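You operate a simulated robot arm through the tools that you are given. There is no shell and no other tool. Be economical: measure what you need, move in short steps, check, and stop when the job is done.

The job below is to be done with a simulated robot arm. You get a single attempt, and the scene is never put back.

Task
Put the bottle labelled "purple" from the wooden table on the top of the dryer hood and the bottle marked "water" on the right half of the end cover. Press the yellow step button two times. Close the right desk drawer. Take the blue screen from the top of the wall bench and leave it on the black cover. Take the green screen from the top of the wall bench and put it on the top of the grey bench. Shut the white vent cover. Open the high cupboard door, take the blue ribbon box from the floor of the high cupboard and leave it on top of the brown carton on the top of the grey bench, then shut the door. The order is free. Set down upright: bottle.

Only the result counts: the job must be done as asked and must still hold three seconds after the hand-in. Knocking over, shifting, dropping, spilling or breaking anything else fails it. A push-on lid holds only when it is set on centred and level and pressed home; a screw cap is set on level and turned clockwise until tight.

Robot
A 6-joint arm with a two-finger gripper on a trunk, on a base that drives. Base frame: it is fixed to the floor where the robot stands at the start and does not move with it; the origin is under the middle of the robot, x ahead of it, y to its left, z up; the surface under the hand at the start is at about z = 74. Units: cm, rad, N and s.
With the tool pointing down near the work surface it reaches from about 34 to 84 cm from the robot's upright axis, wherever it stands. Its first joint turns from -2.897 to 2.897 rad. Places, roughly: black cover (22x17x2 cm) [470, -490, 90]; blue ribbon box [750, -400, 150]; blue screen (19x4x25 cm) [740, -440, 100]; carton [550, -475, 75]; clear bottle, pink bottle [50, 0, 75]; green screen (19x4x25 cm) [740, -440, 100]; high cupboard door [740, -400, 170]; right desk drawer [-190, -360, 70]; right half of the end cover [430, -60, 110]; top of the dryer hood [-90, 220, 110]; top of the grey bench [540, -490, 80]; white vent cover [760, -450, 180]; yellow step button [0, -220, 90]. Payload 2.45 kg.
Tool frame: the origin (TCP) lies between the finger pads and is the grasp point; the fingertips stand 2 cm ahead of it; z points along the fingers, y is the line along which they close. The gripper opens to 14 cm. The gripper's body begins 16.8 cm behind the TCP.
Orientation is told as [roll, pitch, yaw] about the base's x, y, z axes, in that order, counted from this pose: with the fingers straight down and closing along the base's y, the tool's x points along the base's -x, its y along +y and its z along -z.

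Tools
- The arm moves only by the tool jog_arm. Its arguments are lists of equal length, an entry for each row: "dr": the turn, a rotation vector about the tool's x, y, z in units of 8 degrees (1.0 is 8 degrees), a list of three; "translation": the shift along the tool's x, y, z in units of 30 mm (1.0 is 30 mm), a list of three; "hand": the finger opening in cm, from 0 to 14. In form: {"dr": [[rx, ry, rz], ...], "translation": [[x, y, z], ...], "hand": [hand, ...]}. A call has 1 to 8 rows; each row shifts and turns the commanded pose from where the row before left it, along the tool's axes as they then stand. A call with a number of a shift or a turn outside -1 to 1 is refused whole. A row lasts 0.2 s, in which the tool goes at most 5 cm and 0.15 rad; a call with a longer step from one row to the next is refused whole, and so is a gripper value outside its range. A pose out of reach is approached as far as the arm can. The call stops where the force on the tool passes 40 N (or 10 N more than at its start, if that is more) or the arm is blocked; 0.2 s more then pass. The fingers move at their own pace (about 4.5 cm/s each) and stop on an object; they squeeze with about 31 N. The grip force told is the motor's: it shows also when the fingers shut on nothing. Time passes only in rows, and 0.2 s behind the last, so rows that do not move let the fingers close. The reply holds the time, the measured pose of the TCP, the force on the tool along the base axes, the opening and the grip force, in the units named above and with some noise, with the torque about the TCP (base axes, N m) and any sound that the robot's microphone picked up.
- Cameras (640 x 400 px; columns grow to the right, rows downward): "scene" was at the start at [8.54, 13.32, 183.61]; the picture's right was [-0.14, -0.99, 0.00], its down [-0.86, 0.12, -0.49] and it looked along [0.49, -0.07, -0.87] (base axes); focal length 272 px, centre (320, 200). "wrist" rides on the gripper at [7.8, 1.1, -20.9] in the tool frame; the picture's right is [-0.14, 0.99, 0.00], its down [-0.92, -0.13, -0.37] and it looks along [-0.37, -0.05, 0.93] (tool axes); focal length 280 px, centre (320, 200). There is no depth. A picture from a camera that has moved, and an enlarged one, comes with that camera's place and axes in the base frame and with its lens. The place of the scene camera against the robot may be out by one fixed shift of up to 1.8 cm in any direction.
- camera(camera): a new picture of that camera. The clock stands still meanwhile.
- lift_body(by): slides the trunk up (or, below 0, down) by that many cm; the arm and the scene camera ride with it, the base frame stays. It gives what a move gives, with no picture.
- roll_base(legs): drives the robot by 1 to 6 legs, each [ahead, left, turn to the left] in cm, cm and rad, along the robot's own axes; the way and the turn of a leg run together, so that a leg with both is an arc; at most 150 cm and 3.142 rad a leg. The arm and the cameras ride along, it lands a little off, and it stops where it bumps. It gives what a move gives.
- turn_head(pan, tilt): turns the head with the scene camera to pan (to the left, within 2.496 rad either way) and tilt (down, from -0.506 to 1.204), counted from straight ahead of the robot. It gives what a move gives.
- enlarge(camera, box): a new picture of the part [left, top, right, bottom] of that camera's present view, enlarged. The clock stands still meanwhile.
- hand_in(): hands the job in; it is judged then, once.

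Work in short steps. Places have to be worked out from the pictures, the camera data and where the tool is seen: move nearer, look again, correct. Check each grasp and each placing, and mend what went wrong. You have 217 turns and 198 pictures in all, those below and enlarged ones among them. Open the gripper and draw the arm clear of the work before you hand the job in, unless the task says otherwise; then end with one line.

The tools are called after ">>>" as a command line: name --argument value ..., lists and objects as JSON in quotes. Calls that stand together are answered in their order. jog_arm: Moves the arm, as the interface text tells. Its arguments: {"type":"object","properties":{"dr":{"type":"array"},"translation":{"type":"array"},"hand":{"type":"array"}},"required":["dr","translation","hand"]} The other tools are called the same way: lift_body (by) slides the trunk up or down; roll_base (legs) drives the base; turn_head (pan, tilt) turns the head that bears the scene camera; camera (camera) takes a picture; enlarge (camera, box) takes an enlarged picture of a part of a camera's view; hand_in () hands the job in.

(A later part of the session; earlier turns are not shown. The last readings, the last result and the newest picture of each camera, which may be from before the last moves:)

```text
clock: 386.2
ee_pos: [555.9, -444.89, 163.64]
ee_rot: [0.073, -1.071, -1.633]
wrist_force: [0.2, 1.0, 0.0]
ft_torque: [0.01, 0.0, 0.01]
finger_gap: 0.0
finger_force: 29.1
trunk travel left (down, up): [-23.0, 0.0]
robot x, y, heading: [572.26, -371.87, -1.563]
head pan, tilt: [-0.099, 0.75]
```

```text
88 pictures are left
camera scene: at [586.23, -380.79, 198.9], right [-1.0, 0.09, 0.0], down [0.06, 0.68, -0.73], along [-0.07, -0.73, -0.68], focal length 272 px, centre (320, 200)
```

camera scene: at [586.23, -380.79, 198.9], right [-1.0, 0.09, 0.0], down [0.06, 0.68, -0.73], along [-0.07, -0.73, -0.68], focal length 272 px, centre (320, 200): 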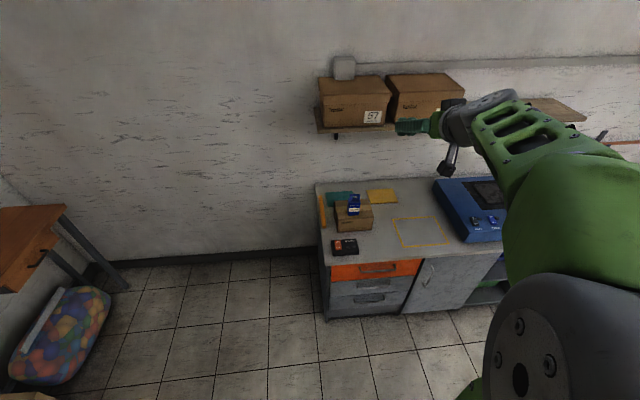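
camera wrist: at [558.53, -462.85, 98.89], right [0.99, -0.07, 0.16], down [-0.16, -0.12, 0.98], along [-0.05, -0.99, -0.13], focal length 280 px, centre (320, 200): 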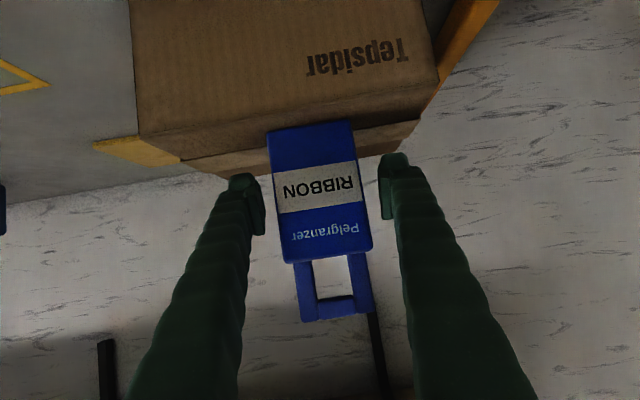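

Face +x, move to the outer side of the open door, then push it closed.

>>> roll_base --legs '[[0, 0, 1.563], [0, 36, 0], [66, 0, 0]]'

>>> turn_head --pan -0.2 --tilt 0.5

>>> camera --camera "scene"

>>> camera --camera "wrist"

```text
clock: 397.0
ee_pos: [710.96, -353.11, 163.54]
ee_rot: [0.074, -1.071, -0.076]
wrist_force: [0.2, 0.2, -0.4]
ft_torque: [-0.03, -0.01, 0.0]
finger_gap: 0.01
finger_force: 29.5
trunk travel left (down, up): [-23.0, 0.0]
robot x, y, heading: [637.99, -335.9, -0.003]
head pan, tilt: [-0.099, 0.75]
```

```text
clock: 397.7
ee_pos: [711.0, -353.07, 163.57]
ee_rot: [0.075, -1.071, -0.076]
wrist_force: [-0.6, 0.3, 0.9]
ft_torque: [-0.02, -0.04, -0.02]
finger_gap: 0.0
finger_force: 29.1
trunk travel left (down, up): [-23.0, 0.0]
robot x, y, heading: [637.84, -336.07, -0.002]
head pan, tilt: [-0.201, 0.499]
```

```text
87 pictures are left
camera scene: at [649.11, -323.78, 201.09], right [-0.2, -0.98, 0.0], down [-0.47, 0.1, -0.88], along [0.86, -0.18, -0.48], focal length 272 px, centre (320, 200)
```

scene: 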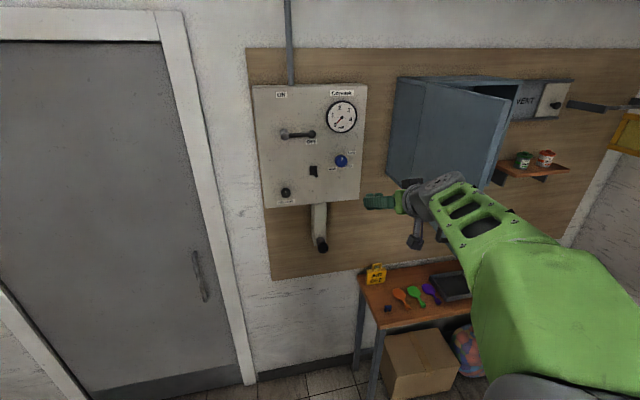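

```text
86 pictures are left
camera wrist: at [688.82, -351.85, 166.65], right [0.08, 0.98, 0.16], down [0.12, -0.16, 0.98], along [0.99, -0.06, -0.13], focal length 280 px, centre (320, 200)
```

wrist: 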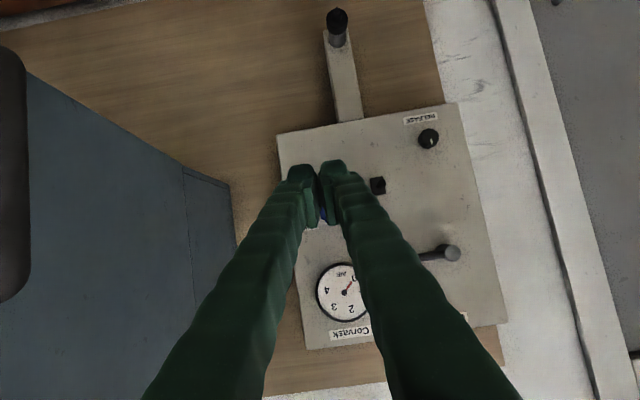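

Raise above the handle (z≈176) so I push on the door panel, then slide right with the base.

>>> jog_arm --dr '[[0, 0, 0], [0, 0, 0], [0, 0, 0], [0, 0, 0]]' --translation '[[-0.87, 0, -0.48], [-0.87, 0, -0.48], [-0.87, 0, -0.48], [-0.87, 0, -0.48]]' --hand '[0, 0, 0, 0]'

>>> roll_base --legs '[[0, -18, 0], [0, -5, 0], [0, -5, 0], [0, -5, 0], [0, -5, 0], [0, -5, 0]]'

>>> camera --camera "scene"

```text
clock: 398.7
ee_pos: [710.81, -353.56, 175.53]
ee_rot: [0.075, -1.07, -0.075]
wrist_force: [0.3, 0.0, 0.8]
ft_torque: [-0.01, -0.02, -0.02]
finger_gap: 0.03
finger_force: 29.6
trunk travel left (down, up): [-23.0, 0.0]
robot x, y, heading: [638.01, -335.9, -0.004]
head pan, tilt: [-0.201, 0.499]
```

```text
clock: 404.6
ee_pos: [710.58, -396.36, 175.43]
ee_rot: [0.074, -1.068, -0.079]
wrist_force: [-0.3, -0.1, -1.0]
ft_torque: [-0.03, 0.01, 0.05]
finger_gap: 0.0
finger_force: 30.0
trunk travel left (down, up): [-23.0, 0.0]
robot x, y, heading: [637.94, -378.98, -0.004]
head pan, tilt: [-0.201, 0.499]
```

```text
85 pictures are left
camera scene: at [648.93, -366.7, 201.1], right [-0.2, -0.98, 0.0], down [-0.47, 0.1, -0.88], along [0.86, -0.18, -0.48], focal length 272 px, centre (320, 200)
```

scene: 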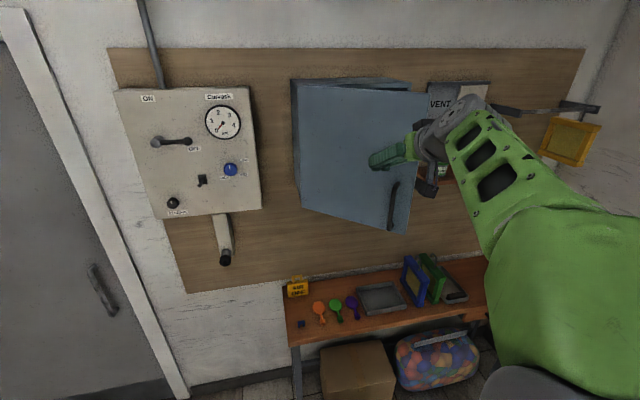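

Door about 40° open. Move right a little more and push ahead until it shuts.

>>> roll_base --legs '[[0, -6, 0], [7, 0, 0], [6, 0, 0], [5, 0, 0]]'

>>> camera --camera "scene"

```text
clock: 407.5
ee_pos: [728.97, -402.35, 175.28]
ee_rot: [0.076, -1.07, -0.076]
wrist_force: [0.3, -0.3, -0.2]
ft_torque: [0.02, 0.06, 0.05]
finger_gap: 0.0
finger_force: 28.6
trunk travel left (down, up): [-23.0, 0.0]
robot x, y, heading: [655.9, -384.83, -0.002]
head pan, tilt: [-0.201, 0.499]
```

```text
84 pictures are left
camera scene: at [667.31, -372.71, 201.07], right [-0.2, -0.98, 0.0], down [-0.47, 0.1, -0.88], along [0.86, -0.18, -0.48], focal length 272 px, centre (320, 200)
```

scene: 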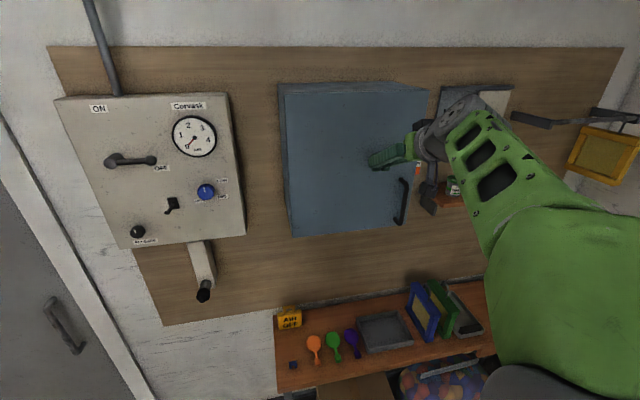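

Nearly closed. Push the last few cm.

>>> roll_base --legs '[[3, 0, 0], [2, 0, 0], [2, 0, 0], [2, 0, 0]]'

>>> camera --camera "scene"

```text
clock: 408.7
ee_pos: [732.14, -402.43, 175.79]
ee_rot: [0.071, -1.071, -0.071]
wrist_force: [-16.8, 0.4, 1.7]
ft_torque: [0.13, -0.11, 0.02]
finger_gap: 0.61
finger_force: 29.1
trunk travel left (down, up): [-23.0, 0.0]
robot x, y, heading: [660.32, -385.22, -0.006]
head pan, tilt: [-0.201, 0.499]
stopped in leg 2: the force on the tool passed its limit at 81 N (the readings are from after the stop); the commanded pose is now the measured one
```

```text
83 pictures are left
camera scene: at [670.76, -372.68, 201.12], right [-0.2, -0.98, 0.0], down [-0.47, 0.1, -0.88], along [0.86, -0.18, -0.48], focal length 272 px, centre (320, 200)
```

scene: 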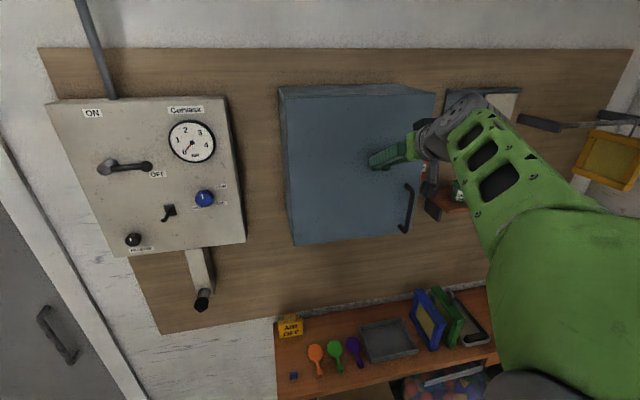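

The door is shut (solid stop). Back off and inspect door and screens.

>>> roll_base --legs '[[-22, 0, 0]]'

>>> turn_head --pan -0.3 --tilt 0.7

>>> camera --camera "scene"

>>> enlarge --camera "scene" --box '[250, 180, 470, 318]'

```text
clock: 410.4
ee_pos: [710.53, -402.45, 175.66]
ee_rot: [0.072, -1.068, -0.073]
wrist_force: [-0.1, 0.4, 0.0]
ft_torque: [-0.03, 0.0, -0.02]
finger_gap: 0.0
finger_force: 29.2
trunk travel left (down, up): [-23.0, 0.0]
robot x, y, heading: [638.36, -385.12, -0.0]
head pan, tilt: [-0.201, 0.499]
```

```text
clock: 411.2
ee_pos: [710.67, -402.44, 175.62]
ee_rot: [0.073, -1.067, -0.071]
wrist_force: [0.1, -0.1, -0.2]
ft_torque: [0.0, 0.0, -0.01]
finger_gap: 0.0
finger_force: 29.4
trunk travel left (down, up): [-23.0, 0.0]
robot x, y, heading: [638.25, -385.16, -0.003]
head pan, tilt: [-0.3, 0.7]
```

```text
82 pictures are left
camera scene: at [648.47, -373.31, 199.33], right [-0.3, -0.95, 0.0], down [-0.61, 0.19, -0.77], along [0.73, -0.23, -0.64], focal length 272 px, centre (320, 200)
```

scene: 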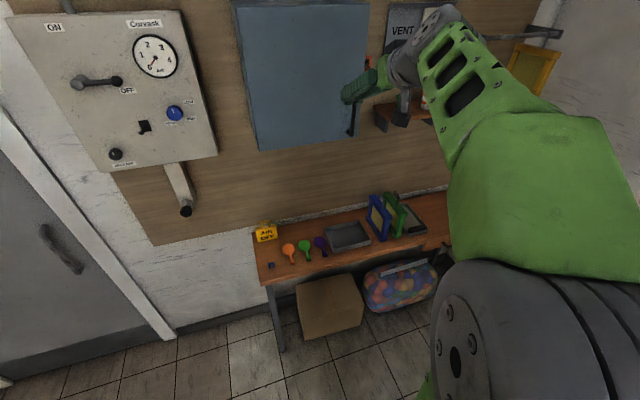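

```text
2.90 times, centred on (360, 249) of scene
camera zoom: at [648.47, -373.31, 199.33], right [-0.3, -0.95, 0.0], down [-0.61, 0.19, -0.77], along [0.73, -0.23, -0.64], focal length 789 px, centre (204, 58)
```

zoom: 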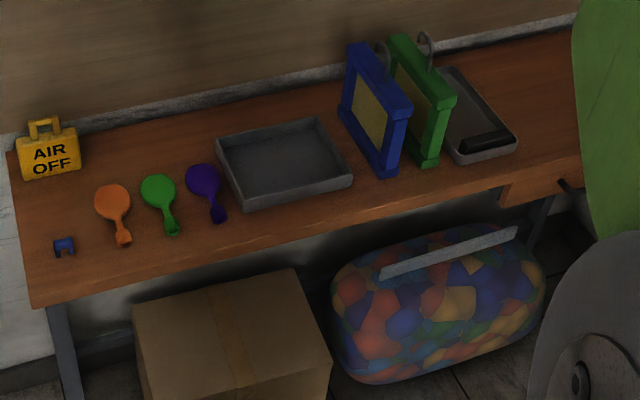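

Both screens stand upright (plane along x), blue at y≈−436.5, green at y≈−445, tops near z≈105. I lower the trunk, pitch the hand to ~45° down, and move in front of them.

>>> lift_body --by -23

>>> jog_arm --dr '[[0, 0.7, 0], [0, 0.7, 0], [0, 0.6, 0], [0, 0, 0], [0, 0, 0], [0, 0, 0], [0, 0, 0], [0, 0, 0]]' --translation '[[0, 0, 0], [0, 0, 0], [0, 0, 0], [0.7, 0, 0.7], [0.7, 0, 0.7], [0.7, 0, 0.7], [0.7, 0, 0.7], [0.7, 0, 0.7]]' --hand '[4, 7, 7, 7, 7, 7, 7, 7]'

>>> roll_base --legs '[[0, -34, 0]]'

>>> camera --camera "wrist"

>>> camera --camera "scene"

```text
clock: 413.6
ee_pos: [710.6, -402.29, 152.66]
ee_rot: [0.071, -1.067, -0.072]
wrist_force: [-0.2, -0.1, -0.2]
ft_torque: [0.0, -0.03, 0.01]
finger_gap: 0.01
finger_force: 29.5
trunk travel left (down, up): [0.0, 23.0]
robot x, y, heading: [637.79, -385.45, -0.002]
head pan, tilt: [-0.3, 0.7]
```

```text
clock: 415.4
ee_pos: [710.86, -401.82, 137.64]
ee_rot: [0.048, -0.789, -0.047]
wrist_force: [-0.3, 0.3, 0.6]
ft_torque: [0.0, -0.01, -0.01]
finger_gap: 7.0
finger_force: 0.0
trunk travel left (down, up): [0.0, 23.0]
robot x, y, heading: [638.36, -385.26, -0.007]
head pan, tilt: [-0.3, 0.7]
```

```text
clock: 418.9
ee_pos: [710.58, -435.75, 137.75]
ee_rot: [0.049, -0.789, -0.043]
wrist_force: [-0.3, 0.2, -0.1]
ft_torque: [0.0, 0.01, 0.02]
finger_gap: 6.98
finger_force: 0.0
trunk travel left (down, up): [0.0, 23.0]
robot x, y, heading: [638.0, -418.95, -0.008]
head pan, tilt: [-0.3, 0.7]
```

```text
80 pictures are left
camera wrist: at [690.19, -434.8, 146.85], right [0.11, 0.99, 0.13], down [0.39, -0.16, 0.91], along [0.92, -0.05, -0.4], focal length 280 px, centre (320, 200)
```

wrist: 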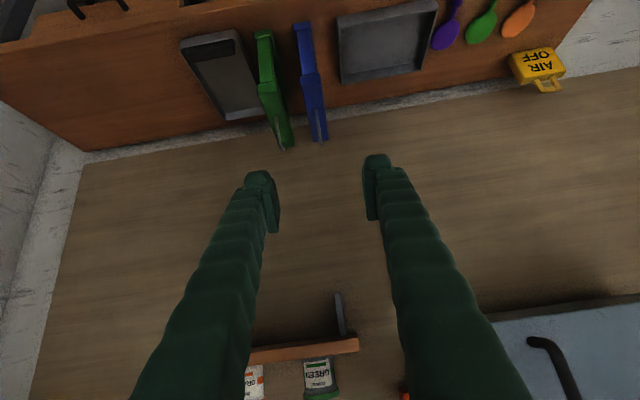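

```text
79 pictures are left
camera scene: at [648.25, -407.32, 176.33], right [-0.3, -0.95, 0.0], down [-0.61, 0.19, -0.76], along [0.73, -0.23, -0.64], focal length 272 px, centre (320, 200)
```

scene: 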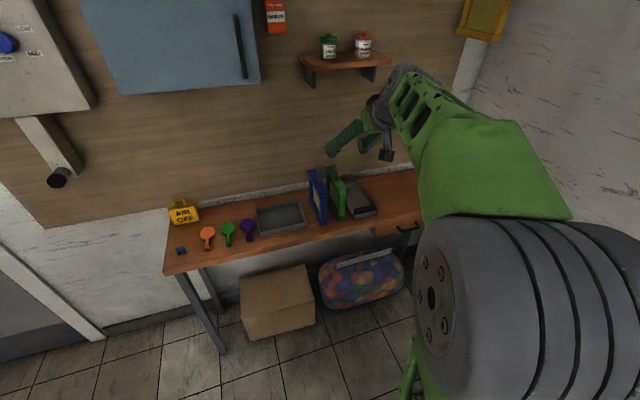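

Blue: x 730–749, y≈−435.6; green y≈−444.2. Lower to z≈118 here, drive ahead, then descend straddling the blue frame's top bar.

>>> jog_arm --dr '[[0, 0, 0], [0, 0, 0], [0, 0, 0], [0, 0, 0], [0, 0, 0], [0, 0, 0], [0, 0, 0]]' --translation '[[0.68, 0, 0.68], [0.68, 0, 0.68], [0.68, 0, 0.68], [0.68, 0, 0.68], [0.68, 0, 0.68], [0.68, 0, 0.68], [0, 0, 0]]' --hand '[7, 7, 7, 7, 7, 7, 7]'

>>> roll_base --legs '[[28, 0, 0]]'

>>> camera --camera "wrist"

>>> enlarge --camera "scene" --box '[230, 60, 430, 260]'

```text
clock: 420.5
ee_pos: [710.73, -435.25, 120.4]
ee_rot: [0.047, -0.788, -0.043]
wrist_force: [1.0, 0.2, -0.5]
ft_torque: [0.0, -0.01, -0.01]
finger_gap: 6.98
finger_force: 0.1
trunk travel left (down, up): [0.0, 23.0]
robot x, y, heading: [637.97, -419.35, -0.005]
head pan, tilt: [-0.3, 0.7]
```

```text
clock: 422.5
ee_pos: [738.59, -435.54, 120.26]
ee_rot: [0.05, -0.789, -0.047]
wrist_force: [0.6, 0.1, -0.2]
ft_torque: [0.02, 0.07, -0.02]
finger_gap: 7.0
finger_force: 0.1
trunk travel left (down, up): [0.0, 23.0]
robot x, y, heading: [666.2, -419.16, -0.008]
head pan, tilt: [-0.3, 0.7]
```

```text
78 pictures are left
camera wrist: at [718.32, -434.49, 129.5], right [0.11, 0.99, 0.13], down [0.39, -0.16, 0.91], along [0.92, -0.05, -0.4], focal length 280 px, centre (320, 200)
```

wrist: 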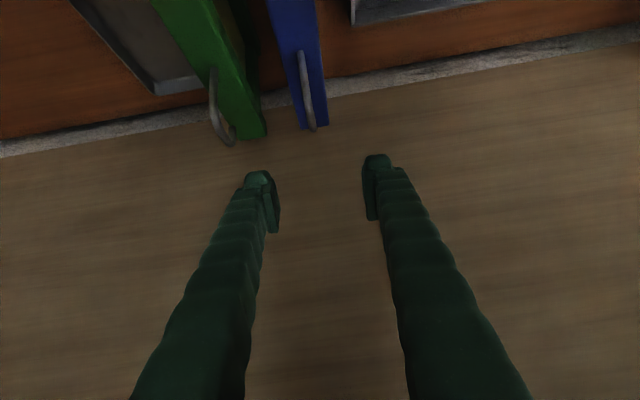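

```text
2.00 times, centred on (330, 160) of scene
camera zoom: at [676.38, -407.47, 176.32], right [-0.3, -0.95, 0.0], down [-0.61, 0.19, -0.76], along [0.73, -0.23, -0.64], focal length 545 px, centre (300, 280)
```

zoom: 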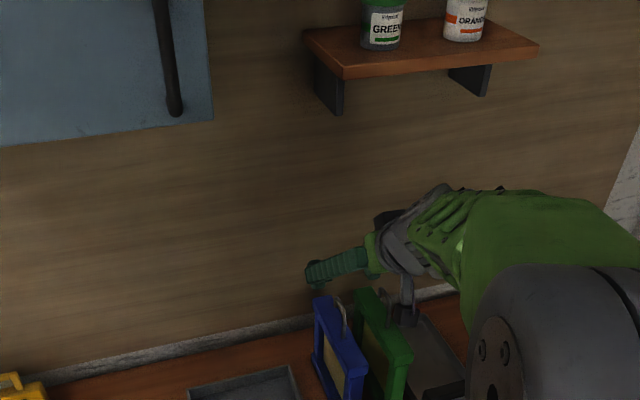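

Aligned over the blue frame. Descend 18 cm straddling it.

>>> jog_arm --dr '[[0, 0, 0], [0, 0, 0], [0, 0, 0], [0, 0, 0], [0, 0, 0], [0, 0, 0]]' --translation '[[0.6, 0, 0.8], [0.6, 0, 0.8], [0.6, 0, 0.8], [0.6, 0, 0.8], [0.6, 0, 0.8], [0, 0, 0]]' --hand '[7, 7, 7, 7, 7, 7]'

>>> camera --camera "wrist"

>>> enlarge --camera "scene" --box '[230, 100, 430, 300]'

```text
clock: 423.9
ee_pos: [740.9, -435.08, 105.59]
ee_rot: [0.048, -0.79, -0.047]
wrist_force: [0.1, -0.3, 0.4]
ft_torque: [0.0, -0.01, 0.02]
finger_gap: 7.03
finger_force: 0.0
trunk travel left (down, up): [0.0, 23.0]
robot x, y, heading: [666.16, -419.24, -0.005]
head pan, tilt: [-0.3, 0.7]
```

```text
76 pictures are left
camera wrist: at [720.45, -433.99, 114.69], right [0.11, 0.99, 0.13], down [0.39, -0.16, 0.91], along [0.92, -0.05, -0.4], focal length 280 px, centre (320, 200)
```

wrist: 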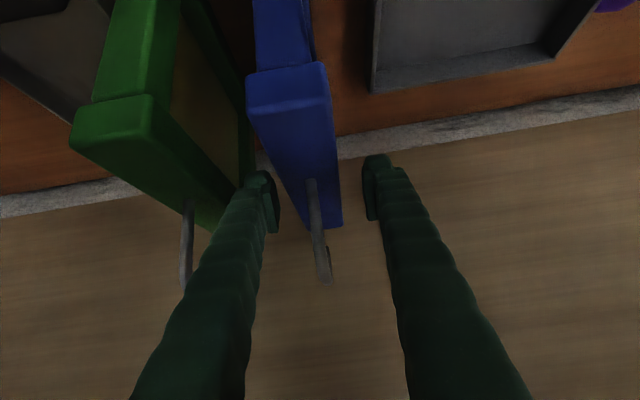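

```text
2.00 times, centred on (330, 200) of scene
camera zoom: at [676.32, -407.47, 176.33], right [-0.3, -0.95, 0.0], down [-0.61, 0.19, -0.76], along [0.73, -0.23, -0.64], focal length 545 px, centre (300, 200)
```

zoom: 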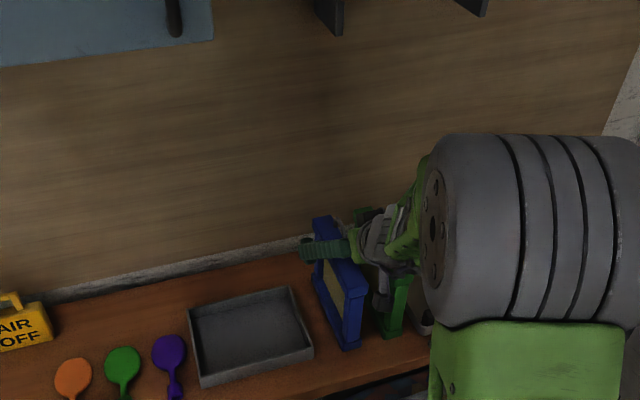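

Good straddle; go 3 cm lower and close.

>>> jog_arm --dr '[[0, 0, 0], [0, 0, 0], [0, 0, 0], [0, 0, 0], [0, 0, 0]]' --translation '[[0.7, -0.05, 0.75], [0.2, 0, 0.2], [0, 0, 0], [0, 0, 0], [0, 0, 0]]' --hand '[7, 7, 2.5, 2.5, 2.5]'

>>> camera --camera "wrist"

```text
clock: 425.1
ee_pos: [740.91, -434.99, 101.71]
ee_rot: [0.049, -0.79, -0.045]
wrist_force: [-1.1, -0.7, 0.1]
ft_torque: [0.0, -0.08, -0.01]
finger_gap: 3.88
finger_force: 30.4
trunk travel left (down, up): [0.0, 23.0]
robot x, y, heading: [666.1, -419.06, -0.003]
head pan, tilt: [-0.3, 0.7]
```

```text
74 pictures are left
camera wrist: at [720.55, -434.02, 110.75], right [0.11, 0.99, 0.13], down [0.39, -0.16, 0.91], along [0.92, -0.05, -0.4], focal length 280 px, centre (320, 200)
```

wrist: 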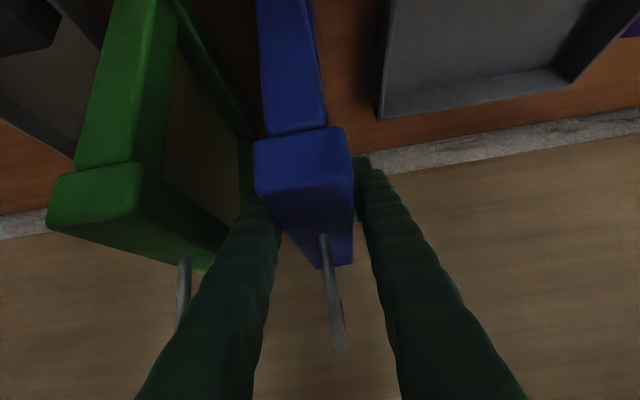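

Gripped (3.9 cm). Lift 15 cm straight up, then back out.

>>> jog_arm --dr '[[0, 0, 0], [0, 0, 0], [0, 0, 0], [0, 0, 0], [0, 0, 0], [0, 0, 0]]' --translation '[[-0.4, 0, -0.4], [-0.7, 0, -0.7], [-0.7, 0, -0.7], [-0.7, 0, -0.7], [-0.7, 0, -0.7], [-0.7, 0, -0.7]]' --hand '[2.5, 2.5, 2.5, 2.5, 2.5, 2.5]'

>>> camera --camera "wrist"

>>> roll_base --legs '[[-50, 0, 0]]'

>>> camera --camera "scene"

```text
clock: 426.5
ee_pos: [740.78, -435.73, 118.31]
ee_rot: [0.048, -0.789, -0.046]
wrist_force: [0.4, 0.4, -1.5]
ft_torque: [-0.01, -0.07, -0.02]
finger_gap: 3.85
finger_force: 30.9
trunk travel left (down, up): [0.0, 23.0]
robot x, y, heading: [666.37, -418.86, -0.009]
head pan, tilt: [-0.3, 0.7]
```

```text
73 pictures are left
camera wrist: at [720.49, -434.59, 127.37], right [0.11, 0.99, 0.13], down [0.39, -0.16, 0.91], along [0.92, -0.05, -0.4], focal length 280 px, centre (320, 200)
```

wrist: 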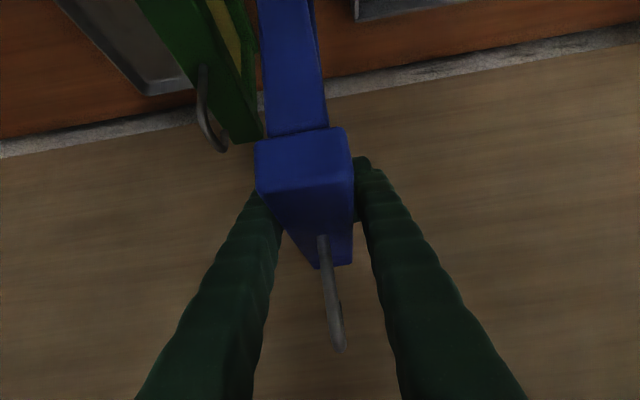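

```text
clock: 429.4
ee_pos: [691.08, -435.36, 118.21]
ee_rot: [0.05, -0.789, -0.047]
wrist_force: [0.2, 0.7, -2.6]
ft_torque: [0.01, -0.02, -0.01]
finger_gap: 3.84
finger_force: 30.9
trunk travel left (down, up): [0.0, 23.0]
robot x, y, heading: [616.55, -418.7, -0.009]
head pan, tilt: [-0.3, 0.7]
```

```text
72 pictures are left
camera scene: at [626.56, -407.15, 176.33], right [-0.3, -0.95, 0.0], down [-0.61, 0.19, -0.77], along [0.73, -0.23, -0.64], focal length 272 px, centre (320, 200)
```

scene: 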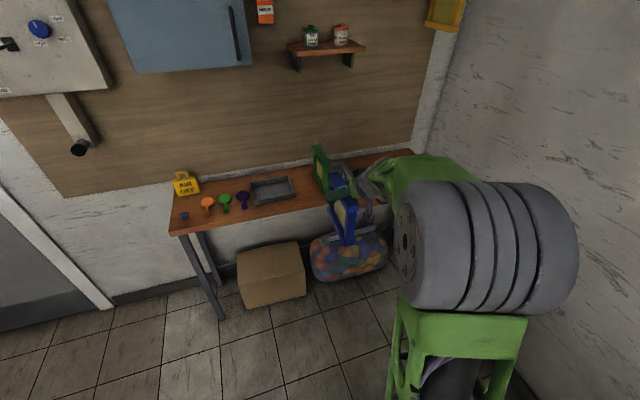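

Blue screen is held upright. Drive back, turn toward the grey bench and move opposite the black cover at a safe distance.

>>> roll_base --legs '[[-15, 52, 0], [0, 0, -1.56], [0, -110, 0]]'

>>> turn_head --pan 0.0 --tilt 0.7

>>> lift_body --by 12

>>> camera --camera "scene"

```text
clock: 447.9
ee_pos: [474.03, -441.27, 118.2]
ee_rot: [0.05, -0.789, -1.618]
wrist_force: [0.7, -0.2, -2.9]
ft_torque: [-0.03, -0.01, 0.02]
finger_gap: 3.81
finger_force: 31.0
trunk travel left (down, up): [0.0, 23.0]
robot x, y, heading: [491.05, -365.94, -1.583]
head pan, tilt: [-0.3, 0.7]
```

```text
clock: 448.7
ee_pos: [474.22, -441.39, 118.16]
ee_rot: [0.049, -0.789, -1.618]
wrist_force: [0.5, 0.7, -2.0]
ft_torque: [-0.03, 0.02, 0.0]
finger_gap: 3.85
finger_force: 31.1
trunk travel left (down, up): [0.0, 23.0]
robot x, y, heading: [490.85, -366.45, -1.579]
head pan, tilt: [0.0, 0.7]
```

```text
clock: 450.2
ee_pos: [474.08, -441.36, 130.12]
ee_rot: [0.049, -0.789, -1.619]
wrist_force: [0.2, 0.2, -2.7]
ft_torque: [-0.04, -0.01, 0.03]
finger_gap: 3.83
finger_force: 31.0
trunk travel left (down, up): [-12.0, 11.0]
robot x, y, heading: [490.86, -366.76, -1.578]
head pan, tilt: [0.0, 0.7]
```

```text
71 pictures are left
camera scene: at [505.64, -376.0, 188.31], right [-1.0, 0.01, 0.0], down [0.01, 0.64, -0.76], along [-0.01, -0.76, -0.64], focal length 272 px, centre (320, 200)
```

scene: 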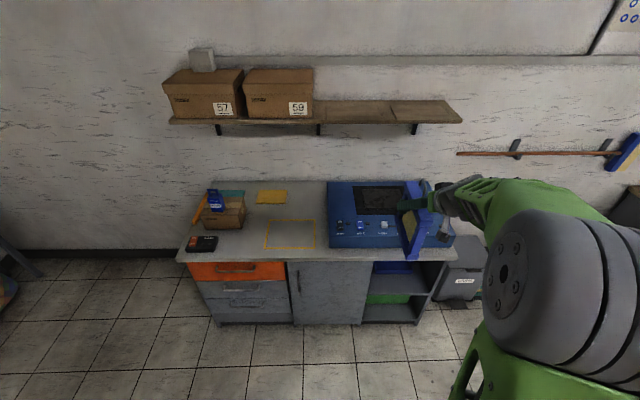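

Enlarge the blue device with the black cover.

>>> enlarge --camera "scene" --box '[240, 160, 480, 310]'

```text
2.67 times, centred on (360, 235) of scene
camera zoom: at [505.64, -376.0, 188.31], right [-1.0, 0.01, 0.0], down [0.01, 0.64, -0.76], along [-0.01, -0.76, -0.64], focal length 726 px, centre (213, 107)
```

zoom: 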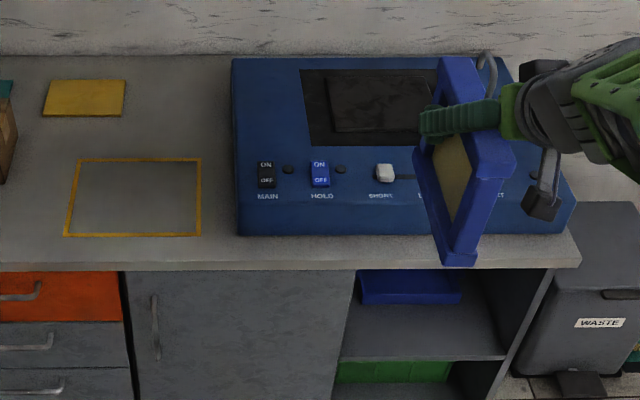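

Black cover: about x 458–480, y −485…−502, top z≈91. A wall shelf hangs at z≈131 above, so I approach low: lower the trunk again, align x, then drive in.

>>> lift_body --by -12

>>> roll_base --legs '[[0, -5, 0.012], [35, 0, 0]]'

>>> camera --camera "scene"

>>> camera --camera "wrist"

```text
clock: 451.7
ee_pos: [474.09, -441.33, 118.16]
ee_rot: [0.049, -0.79, -1.617]
wrist_force: [0.0, 1.4, -2.1]
ft_torque: [-0.02, -0.02, 0.0]
finger_gap: 3.82
finger_force: 30.8
trunk travel left (down, up): [0.0, 23.0]
robot x, y, heading: [490.95, -366.73, -1.58]
head pan, tilt: [0.0, 0.7]
```

```text
clock: 454.7
ee_pos: [470.03, -476.33, 118.19]
ee_rot: [0.05, -0.787, -1.607]
wrist_force: [0.7, -0.3, -2.6]
ft_torque: [0.0, 0.01, 0.03]
finger_gap: 3.84
finger_force: 30.4
trunk travel left (down, up): [0.0, 23.0]
robot x, y, heading: [486.23, -400.93, -1.572]
head pan, tilt: [0.0, 0.7]
```

```text
69 pictures are left
camera scene: at [500.91, -410.61, 176.32], right [-1.0, 0.0, 0.0], down [0.0, 0.64, -0.76], along [0.0, -0.76, -0.64], focal length 272 px, centre (320, 200)
```

scene: 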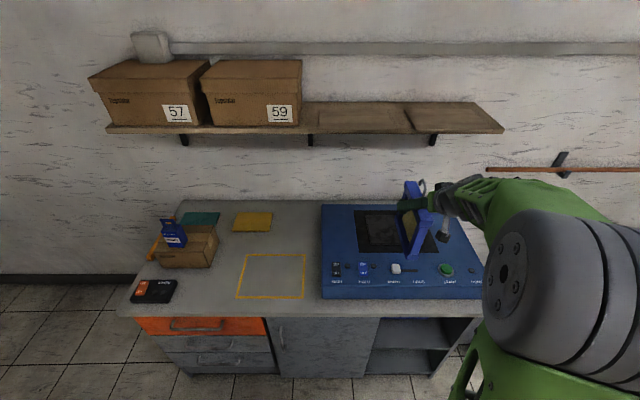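

```text
68 pictures are left
camera wrist: at [470.81, -455.85, 127.29], right [0.99, -0.1, 0.13], down [-0.16, -0.39, 0.91], along [-0.04, -0.92, -0.4], focal length 280 px, centre (320, 200)
```

wrist: 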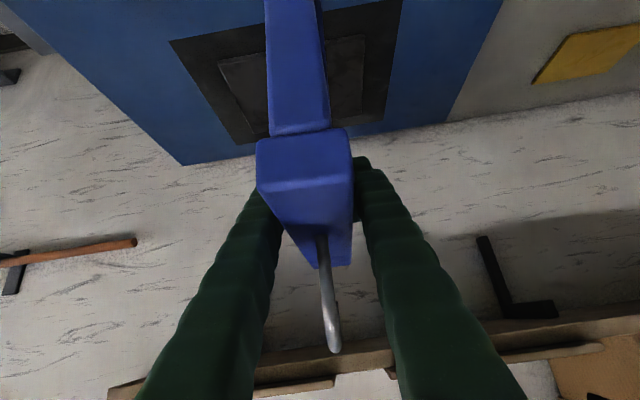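

The plate is at x 458–479, y −483…−500 (centre [469,−491.6]). Drive ahead 16.3 cm and 1 cm right, then check.

>>> roll_base --legs '[[16.3, -0.8, 0]]'

>>> camera --camera "wrist"

>>> enlarge --camera "scene" --box '[290, 130, 510, 310]'

```text
clock: 456.1
ee_pos: [469.22, -492.53, 118.12]
ee_rot: [0.051, -0.787, -1.609]
wrist_force: [0.1, -1.9, -2.6]
ft_torque: [-0.01, -0.02, 0.03]
finger_gap: 3.8
finger_force: 30.9
trunk travel left (down, up): [0.0, 23.0]
robot x, y, heading: [485.37, -417.49, -1.567]
head pan, tilt: [0.0, 0.7]
```

```text
67 pictures are left
camera wrist: at [470.02, -472.16, 127.26], right [0.99, -0.1, 0.13], down [-0.16, -0.39, 0.91], along [-0.04, -0.92, -0.4], focal length 280 px, centre (320, 200)
```

wrist: 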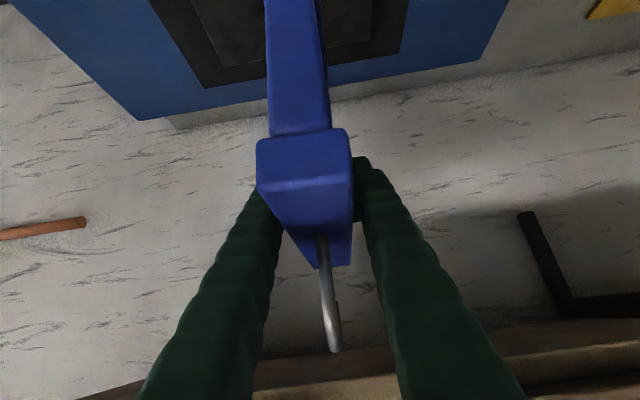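

```text
2.22 times, centred on (400, 220) of scene
camera zoom: at [500.14, -426.95, 176.31], right [-1.0, 0.0, 0.0], down [0.0, 0.65, -0.76], along [0.0, -0.76, -0.65], focal length 605 px, centre (142, 156)
```

zoom: 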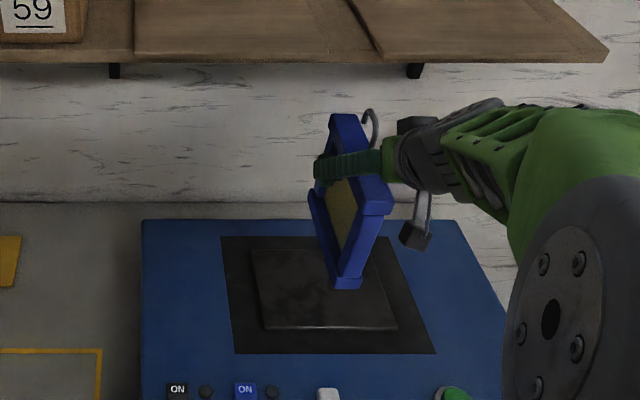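

Positioned over the plate. Lower gently until contact.

>>> jog_arm --dr '[[0, 0, 0], [0, 0, 0], [0, 0, 0], [0, 0, 0], [0, 0, 0]]' --translation '[[0.5, 0, 0.5], [0.5, 0, 0.5], [0.2, 0, 0.2], [0.2, 0, 0.2], [0, 0, 0]]' --hand '[2.5, 2.5, 2.5, 2.5, 2.5]'

>>> jog_arm --dr '[[0, 0, 0], [0, 0, 0], [0, 0, 0], [0, 0, 0], [0, 0, 0], [0, 0, 0]]' --translation '[[0.08, 0, 0.08], [0.08, 0, 0.08], [0.08, 0, 0.08], [0.08, 0, 0.08], [0.08, 0, 0.08], [0, 0, 0]]' --hand '[2.5, 2.5, 2.5, 2.5, 2.5, 2.5]'

>>> enlarge --camera "scene" --box '[290, 130, 510, 310]'

```text
clock: 457.3
ee_pos: [469.6, -492.61, 112.32]
ee_rot: [0.049, -0.788, -1.608]
wrist_force: [-0.7, -0.1, -2.9]
ft_torque: [-0.05, 0.02, 0.01]
finger_gap: 3.85
finger_force: 31.1
trunk travel left (down, up): [0.0, 23.0]
robot x, y, heading: [485.15, -417.45, -1.571]
head pan, tilt: [0.0, 0.7]
```

```text
clock: 458.7
ee_pos: [469.5, -492.45, 110.67]
ee_rot: [0.048, -0.788, -1.609]
wrist_force: [-1.0, -1.0, -2.5]
ft_torque: [-0.02, -0.02, -0.02]
finger_gap: 3.85
finger_force: 31.1
trunk travel left (down, up): [0.0, 23.0]
robot x, y, heading: [485.13, -417.57, -1.564]
head pan, tilt: [0.0, 0.7]
```

```text
2.22 times, centred on (400, 220) of scene
camera zoom: at [500.15, -426.85, 176.32], right [-1.0, 0.0, 0.0], down [0.0, 0.64, -0.76], along [0.0, -0.76, -0.64], focal length 605 px, centre (142, 156)
```

zoom: 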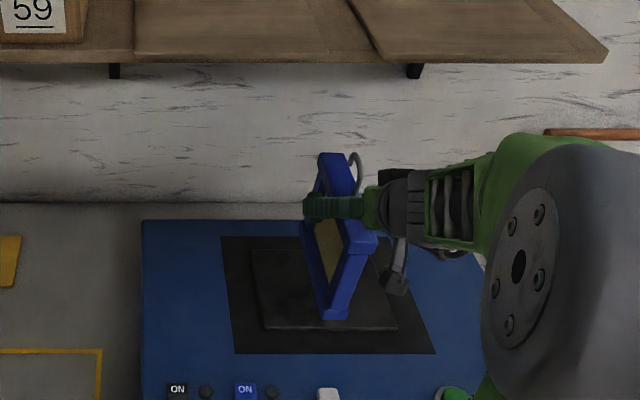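

Screen's near bottom corner is just inside the plate's front edge. Continue down.

>>> jog_arm --dr '[[0, 0, 0], [0, 0, 0], [0, 0, 0], [0, 0, 0], [0, 0, 0], [0, 0, 0], [0, 0, 0], [0, 0, 0]]' --translation '[[0.08, 0, 0.08], [0.08, 0, 0.08], [0.08, 0, 0.08], [0.08, 0, 0.08], [0.08, 0, 0.08], [0.06, 0, 0.06], [0.06, 0, 0.06], [0, 0, 0]]' --hand '[2.5, 2.5, 2.5, 2.5, 2.5, 2.5, 2.5, 2.5]'

>>> enlarge --camera "scene" --box '[290, 130, 510, 310]'

```text
clock: 460.5
ee_pos: [469.61, -492.53, 108.34]
ee_rot: [0.049, -0.787, -1.609]
wrist_force: [0.2, -0.7, -3.5]
ft_torque: [-0.01, 0.0, -0.01]
finger_gap: 3.83
finger_force: 31.1
trunk travel left (down, up): [0.0, 23.0]
robot x, y, heading: [484.72, -417.49, -1.57]
head pan, tilt: [0.0, 0.7]
```

```text
2.22 times, centred on (400, 220) of scene
camera zoom: at [500.15, -426.85, 176.32], right [-1.0, 0.0, 0.0], down [0.0, 0.64, -0.76], along [0.0, -0.76, -0.64], focal length 605 px, centre (142, 156)
```

zoom: 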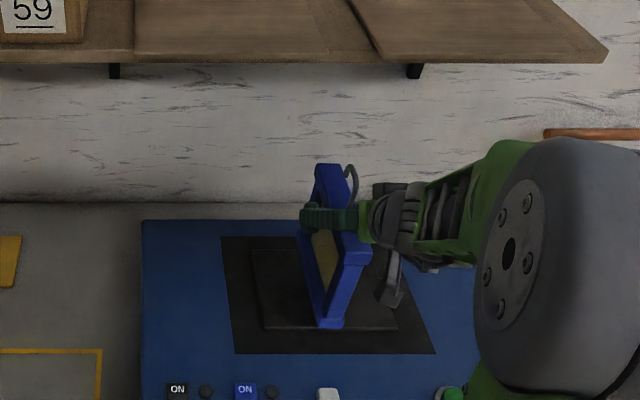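

Overhang balanced front/back (~1 cm each). Continue lowering to contact.

>>> jog_arm --dr '[[0, 0, 0], [0, 0, 0], [0, 0, 0], [0, 0, 0], [0, 0, 0], [0, 0, 0], [0, 0, 0], [0, 0, 0]]' --translation '[[0.08, 0, 0.08], [0.08, 0, 0.08], [0.08, 0, 0.08], [0.06, 0, 0.06], [0.06, 0, 0.06], [0.06, 0, 0.06], [0.06, 0, 0.06], [0, 0, 0]]' --hand '[2.5, 2.5, 2.5, 2.5, 2.5, 2.5, 2.5, 2.5]'

>>> enlarge --camera "scene" --box '[290, 130, 510, 310]'

```text
clock: 462.3
ee_pos: [469.67, -492.51, 106.28]
ee_rot: [0.049, -0.787, -1.611]
wrist_force: [0.1, 0.8, -2.6]
ft_torque: [-0.02, -0.02, -0.04]
finger_gap: 3.84
finger_force: 30.8
trunk travel left (down, up): [0.0, 23.0]
robot x, y, heading: [485.31, -417.89, -1.57]
head pan, tilt: [0.0, 0.7]
```

```text
2.22 times, centred on (400, 220) of scene
camera zoom: at [500.15, -426.85, 176.32], right [-1.0, 0.0, 0.0], down [0.0, 0.64, -0.76], along [0.0, -0.76, -0.64], focal length 605 px, centre (142, 156)
```

zoom: 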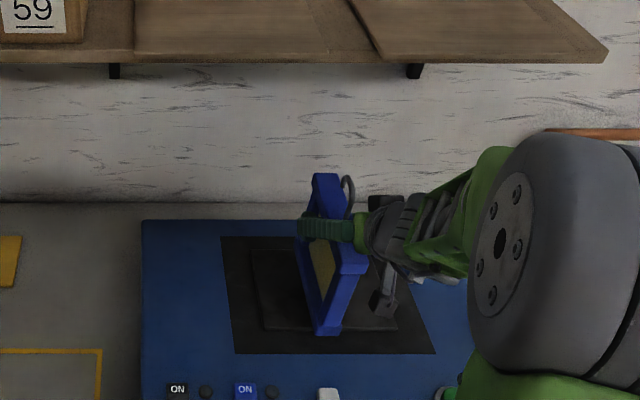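

Nearly touching (bottom ≈ 93 vs plate ≈ 92). A few more millimetres.

>>> jog_arm --dr '[[0, 0, 0], [0, 0, 0], [0, 0, 0], [0, 0, 0], [0, 0, 0], [0, 0, 0]]' --translation '[[0.05, 0, 0.05], [0.05, 0, 0.05], [0.05, 0, 0.05], [0.05, 0, 0.05], [0.05, 0, 0.05], [0, 0, 0]]' --hand '[2.5, 2.5, 2.5, 2.5, 2.5, 2.5]'

```text
clock: 463.7
ee_pos: [469.59, -492.58, 105.22]
ee_rot: [0.05, -0.788, -1.608]
wrist_force: [0.1, 0.5, -2.6]
ft_torque: [0.01, 0.0, -0.01]
finger_gap: 3.8
finger_force: 31.3
trunk travel left (down, up): [0.0, 23.0]
robot x, y, heading: [485.35, -417.55, -1.569]
head pan, tilt: [0.0, 0.7]
```

>>> jog_arm --dr '[[0, 0, 0], [0, 0, 0], [0, 0, 0], [0, 0, 0], [0, 0, 0], [0, 0, 0]]' --translation '[[0.05, 0, 0.05], [0.05, 0, 0.05], [0.05, 0, 0.05], [0.05, 0, 0.05], [0.05, 0, 0.05], [0, 0, 0]]' --hand '[2.5, 2.5, 2.5, 2.5, 2.5, 2.5]'

>>> jog_arm --dr '[[0, 0, 0], [0, 0, 0], [0, 0, 0], [0, 0, 0], [0, 0, 0], [0, 0, 0]]' --translation '[[0.05, 0, 0.05], [0.05, 0, 0.05], [0.05, 0, 0.05], [0.05, 0, 0.05], [0.05, 0, 0.05], [0, 0, 0]]' --hand '[2.5, 2.5, 2.5, 2.5, 2.5, 2.5]'

>>> enlarge --camera "scene" --box '[290, 130, 510, 310]'

```text
clock: 465.1
ee_pos: [469.8, -492.43, 104.64]
ee_rot: [0.05, -0.794, -1.607]
wrist_force: [4.2, -6.7, 30.4]
ft_torque: [0.35, 0.09, -0.06]
finger_gap: 3.84
finger_force: 30.9
trunk travel left (down, up): [0.0, 23.0]
robot x, y, heading: [485.05, -417.53, -1.57]
head pan, tilt: [0.0, 0.7]
```

```text
clock: 466.5
ee_pos: [469.71, -492.39, 103.09]
ee_rot: [0.049, -0.788, -1.608]
wrist_force: [0.1, 0.0, -0.6]
ft_torque: [0.02, 0.03, -0.01]
finger_gap: 2.52
finger_force: 0.3
trunk travel left (down, up): [0.0, 23.0]
robot x, y, heading: [485.17, -417.32, -1.572]
head pan, tilt: [0.0, 0.7]
```

```text
2.22 times, centred on (400, 220) of scene
camera zoom: at [500.17, -426.8, 176.32], right [-1.0, 0.0, 0.0], down [0.0, 0.64, -0.77], along [0.0, -0.77, -0.64], focal length 605 px, centre (142, 156)
```

zoom: 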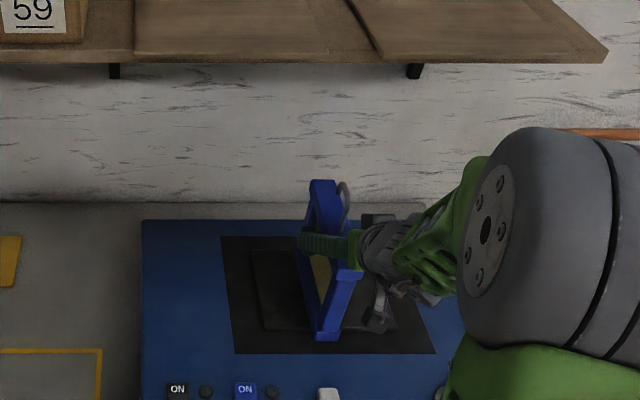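

The fingers slipped below the top bar after contact; the screen stands on the plate. Open wide and look before rising.

>>> jog_arm --dr '[[0, 0, 0], [0, 0, 0], [0, 0, 0], [0, 0, 0]]' --translation '[[0, 0, 0], [0, 0, 0], [0, 0, 0], [0, 0, 0]]' --hand '[5, 7, 7, 7]'

>>> camera --camera "wrist"

>>> enlarge --camera "scene" --box '[370, 180, 460, 270]'

```text
clock: 467.5
ee_pos: [469.83, -492.56, 103.11]
ee_rot: [0.05, -0.789, -1.609]
wrist_force: [0.1, -0.2, -0.8]
ft_torque: [0.0, 0.01, 0.01]
finger_gap: 7.02
finger_force: 0.0
trunk travel left (down, up): [0.0, 23.0]
robot x, y, heading: [484.97, -417.55, -1.57]
head pan, tilt: [0.0, 0.7]
```

```text
61 pictures are left
camera wrist: at [470.55, -472.12, 112.27], right [0.99, -0.1, 0.13], down [-0.16, -0.39, 0.91], along [-0.04, -0.92, -0.4], focal length 280 px, centre (320, 200)
```

wrist: 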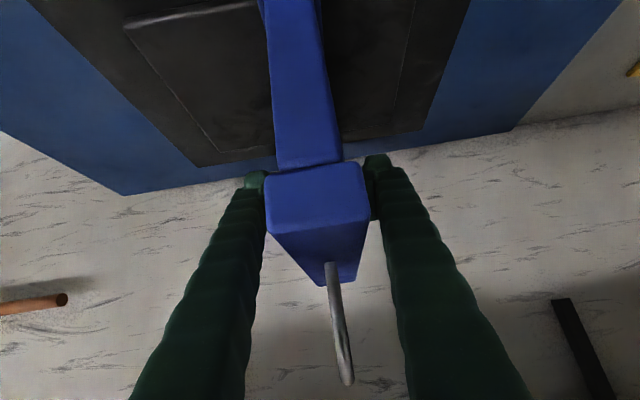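

```text
4.44 times, centred on (415, 225) of scene
camera zoom: at [500.16, -426.82, 176.33], right [-1.0, 0.0, 0.0], down [0.0, 0.64, -0.76], along [0.0, -0.76, -0.64], focal length 1210 px, centre (-102, 89)
```

zoom: 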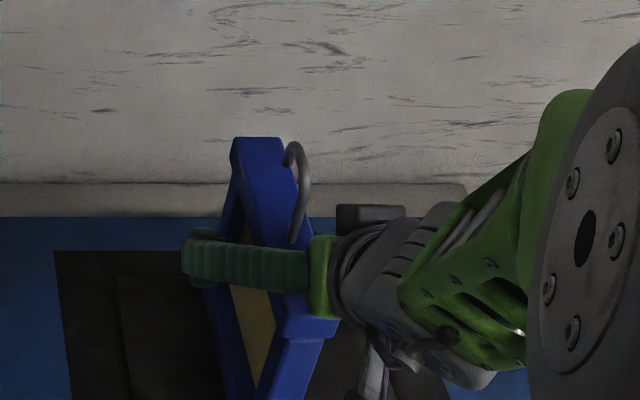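

Standing on the plate, centred. Open wider and rise straight up, then back away.

>>> jog_arm --dr '[[0, 0, 0], [0, 0, 0], [0, 0, 0], [0, 0, 0], [0, 0, 0], [0, 0, 0], [0, 0, 0]]' --translation '[[0, 0, 0], [0, 0, 0], [-0.4, 0, -0.4], [-0.7, 0, -0.7], [-0.7, 0, -0.7], [-0.7, 0, -0.7], [-0.5, 0, -0.7]]' --hand '[10, 10, 10, 10, 10, 10, 10]'

>>> roll_base --legs '[[-45, 0, 0]]'

>>> enlarge --camera "scene" --box '[240, 110, 480, 310]'

```text
clock: 469.1
ee_pos: [469.31, -491.98, 116.36]
ee_rot: [0.046, -0.787, -1.607]
wrist_force: [-0.5, 0.5, -0.3]
ft_torque: [0.01, -0.01, -0.02]
finger_gap: 9.99
finger_force: 0.0
trunk travel left (down, up): [0.0, 23.0]
robot x, y, heading: [485.54, -417.43, -1.569]
head pan, tilt: [0.0, 0.7]
```

```text
clock: 471.8
ee_pos: [469.18, -447.28, 116.36]
ee_rot: [0.048, -0.79, -1.61]
wrist_force: [-0.4, 0.3, 0.1]
ft_torque: [-0.06, 0.02, -0.01]
finger_gap: 9.99
finger_force: 0.0
trunk travel left (down, up): [0.0, 23.0]
robot x, y, heading: [485.04, -372.88, -1.571]
head pan, tilt: [0.0, 0.7]
```

```text
2.00 times, centred on (360, 210) of scene
camera zoom: at [500.1, -382.13, 176.33], right [-1.0, 0.0, 0.0], down [0.0, 0.64, -0.77], along [0.0, -0.77, -0.64], focal length 545 px, centre (240, 180)
```

zoom: 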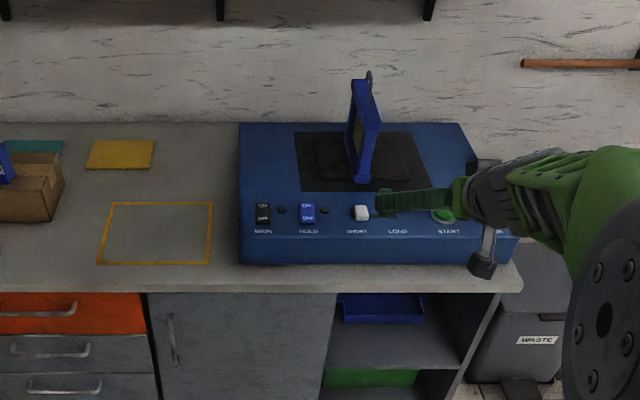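

Blue screen stands on the black cover. Return for the green screen the same way.

>>> roll_base --legs '[[0, 112, 0], [0, 0, 1.565], [0, -54, 0], [38, 0, 0]]'

>>> jog_arm --dr '[[0, 0, 0], [0, 0, 0], [0, 0, 0]]' --translation '[[-0.6, 0, -0.6], [-0.6, 0, -0.6], [0, 0, 0]]' --hand '[7, 7, 7]'

>>> camera --camera "wrist"

```text
clock: 492.5
ee_pos: [709.69, -442.03, 116.31]
ee_rot: [0.049, -0.787, -0.037]
wrist_force: [-0.4, -0.8, -0.1]
ft_torque: [-0.04, -0.03, 0.0]
finger_gap: 9.99
finger_force: 0.1
trunk travel left (down, up): [0.0, 23.0]
robot x, y, heading: [635.38, -426.43, 0.002]
head pan, tilt: [0.0, 0.7]
```

```text
clock: 493.3
ee_pos: [709.58, -442.16, 121.44]
ee_rot: [0.049, -0.788, -0.037]
wrist_force: [0.7, 0.0, 0.0]
ft_torque: [-0.01, -0.05, 0.0]
finger_gap: 7.0
finger_force: 0.0
trunk travel left (down, up): [0.0, 23.0]
robot x, y, heading: [635.51, -426.33, 0.005]
head pan, tilt: [0.0, 0.7]
```

```text
58 pictures are left
camera wrist: at [689.3, -441.39, 130.57], right [0.1, 0.99, 0.13], down [0.39, -0.16, 0.91], along [0.92, -0.04, -0.4], focal length 280 px, centre (320, 200)
```

wrist: 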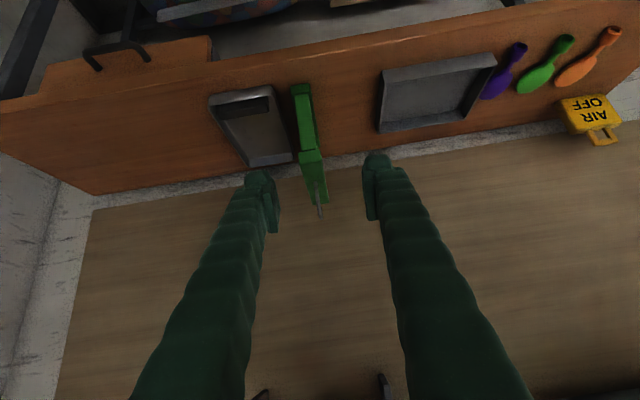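

Green at about y −444.4 (at x 741). Drive ahead 31 and right 2.3, then check.

>>> roll_base --legs '[[0, -2.3, -0.005], [30, 0, 0]]'

>>> camera --camera "wrist"

```text
clock: 495.9
ee_pos: [739.87, -445.1, 121.41]
ee_rot: [0.05, -0.788, -0.04]
wrist_force: [0.1, 0.0, 0.3]
ft_torque: [-0.01, 0.0, 0.04]
finger_gap: 7.0
finger_force: 0.0
trunk travel left (down, up): [0.0, 23.0]
robot x, y, heading: [665.48, -428.55, -0.004]
head pan, tilt: [0.0, 0.7]
```

```text
57 pictures are left
camera wrist: at [719.56, -444.07, 130.52], right [0.1, 0.99, 0.13], down [0.39, -0.16, 0.91], along [0.92, -0.04, -0.4], focal length 280 px, centre (320, 200)
```

wrist: 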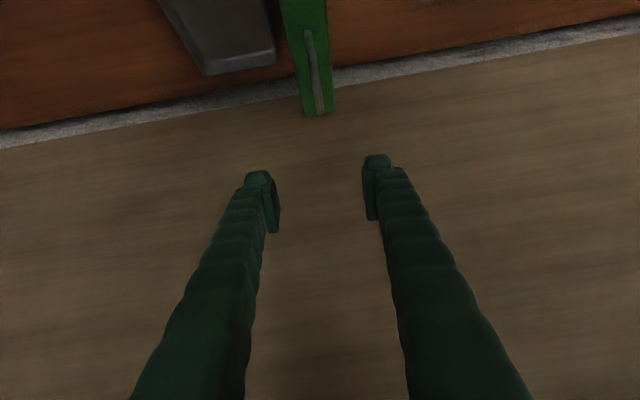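

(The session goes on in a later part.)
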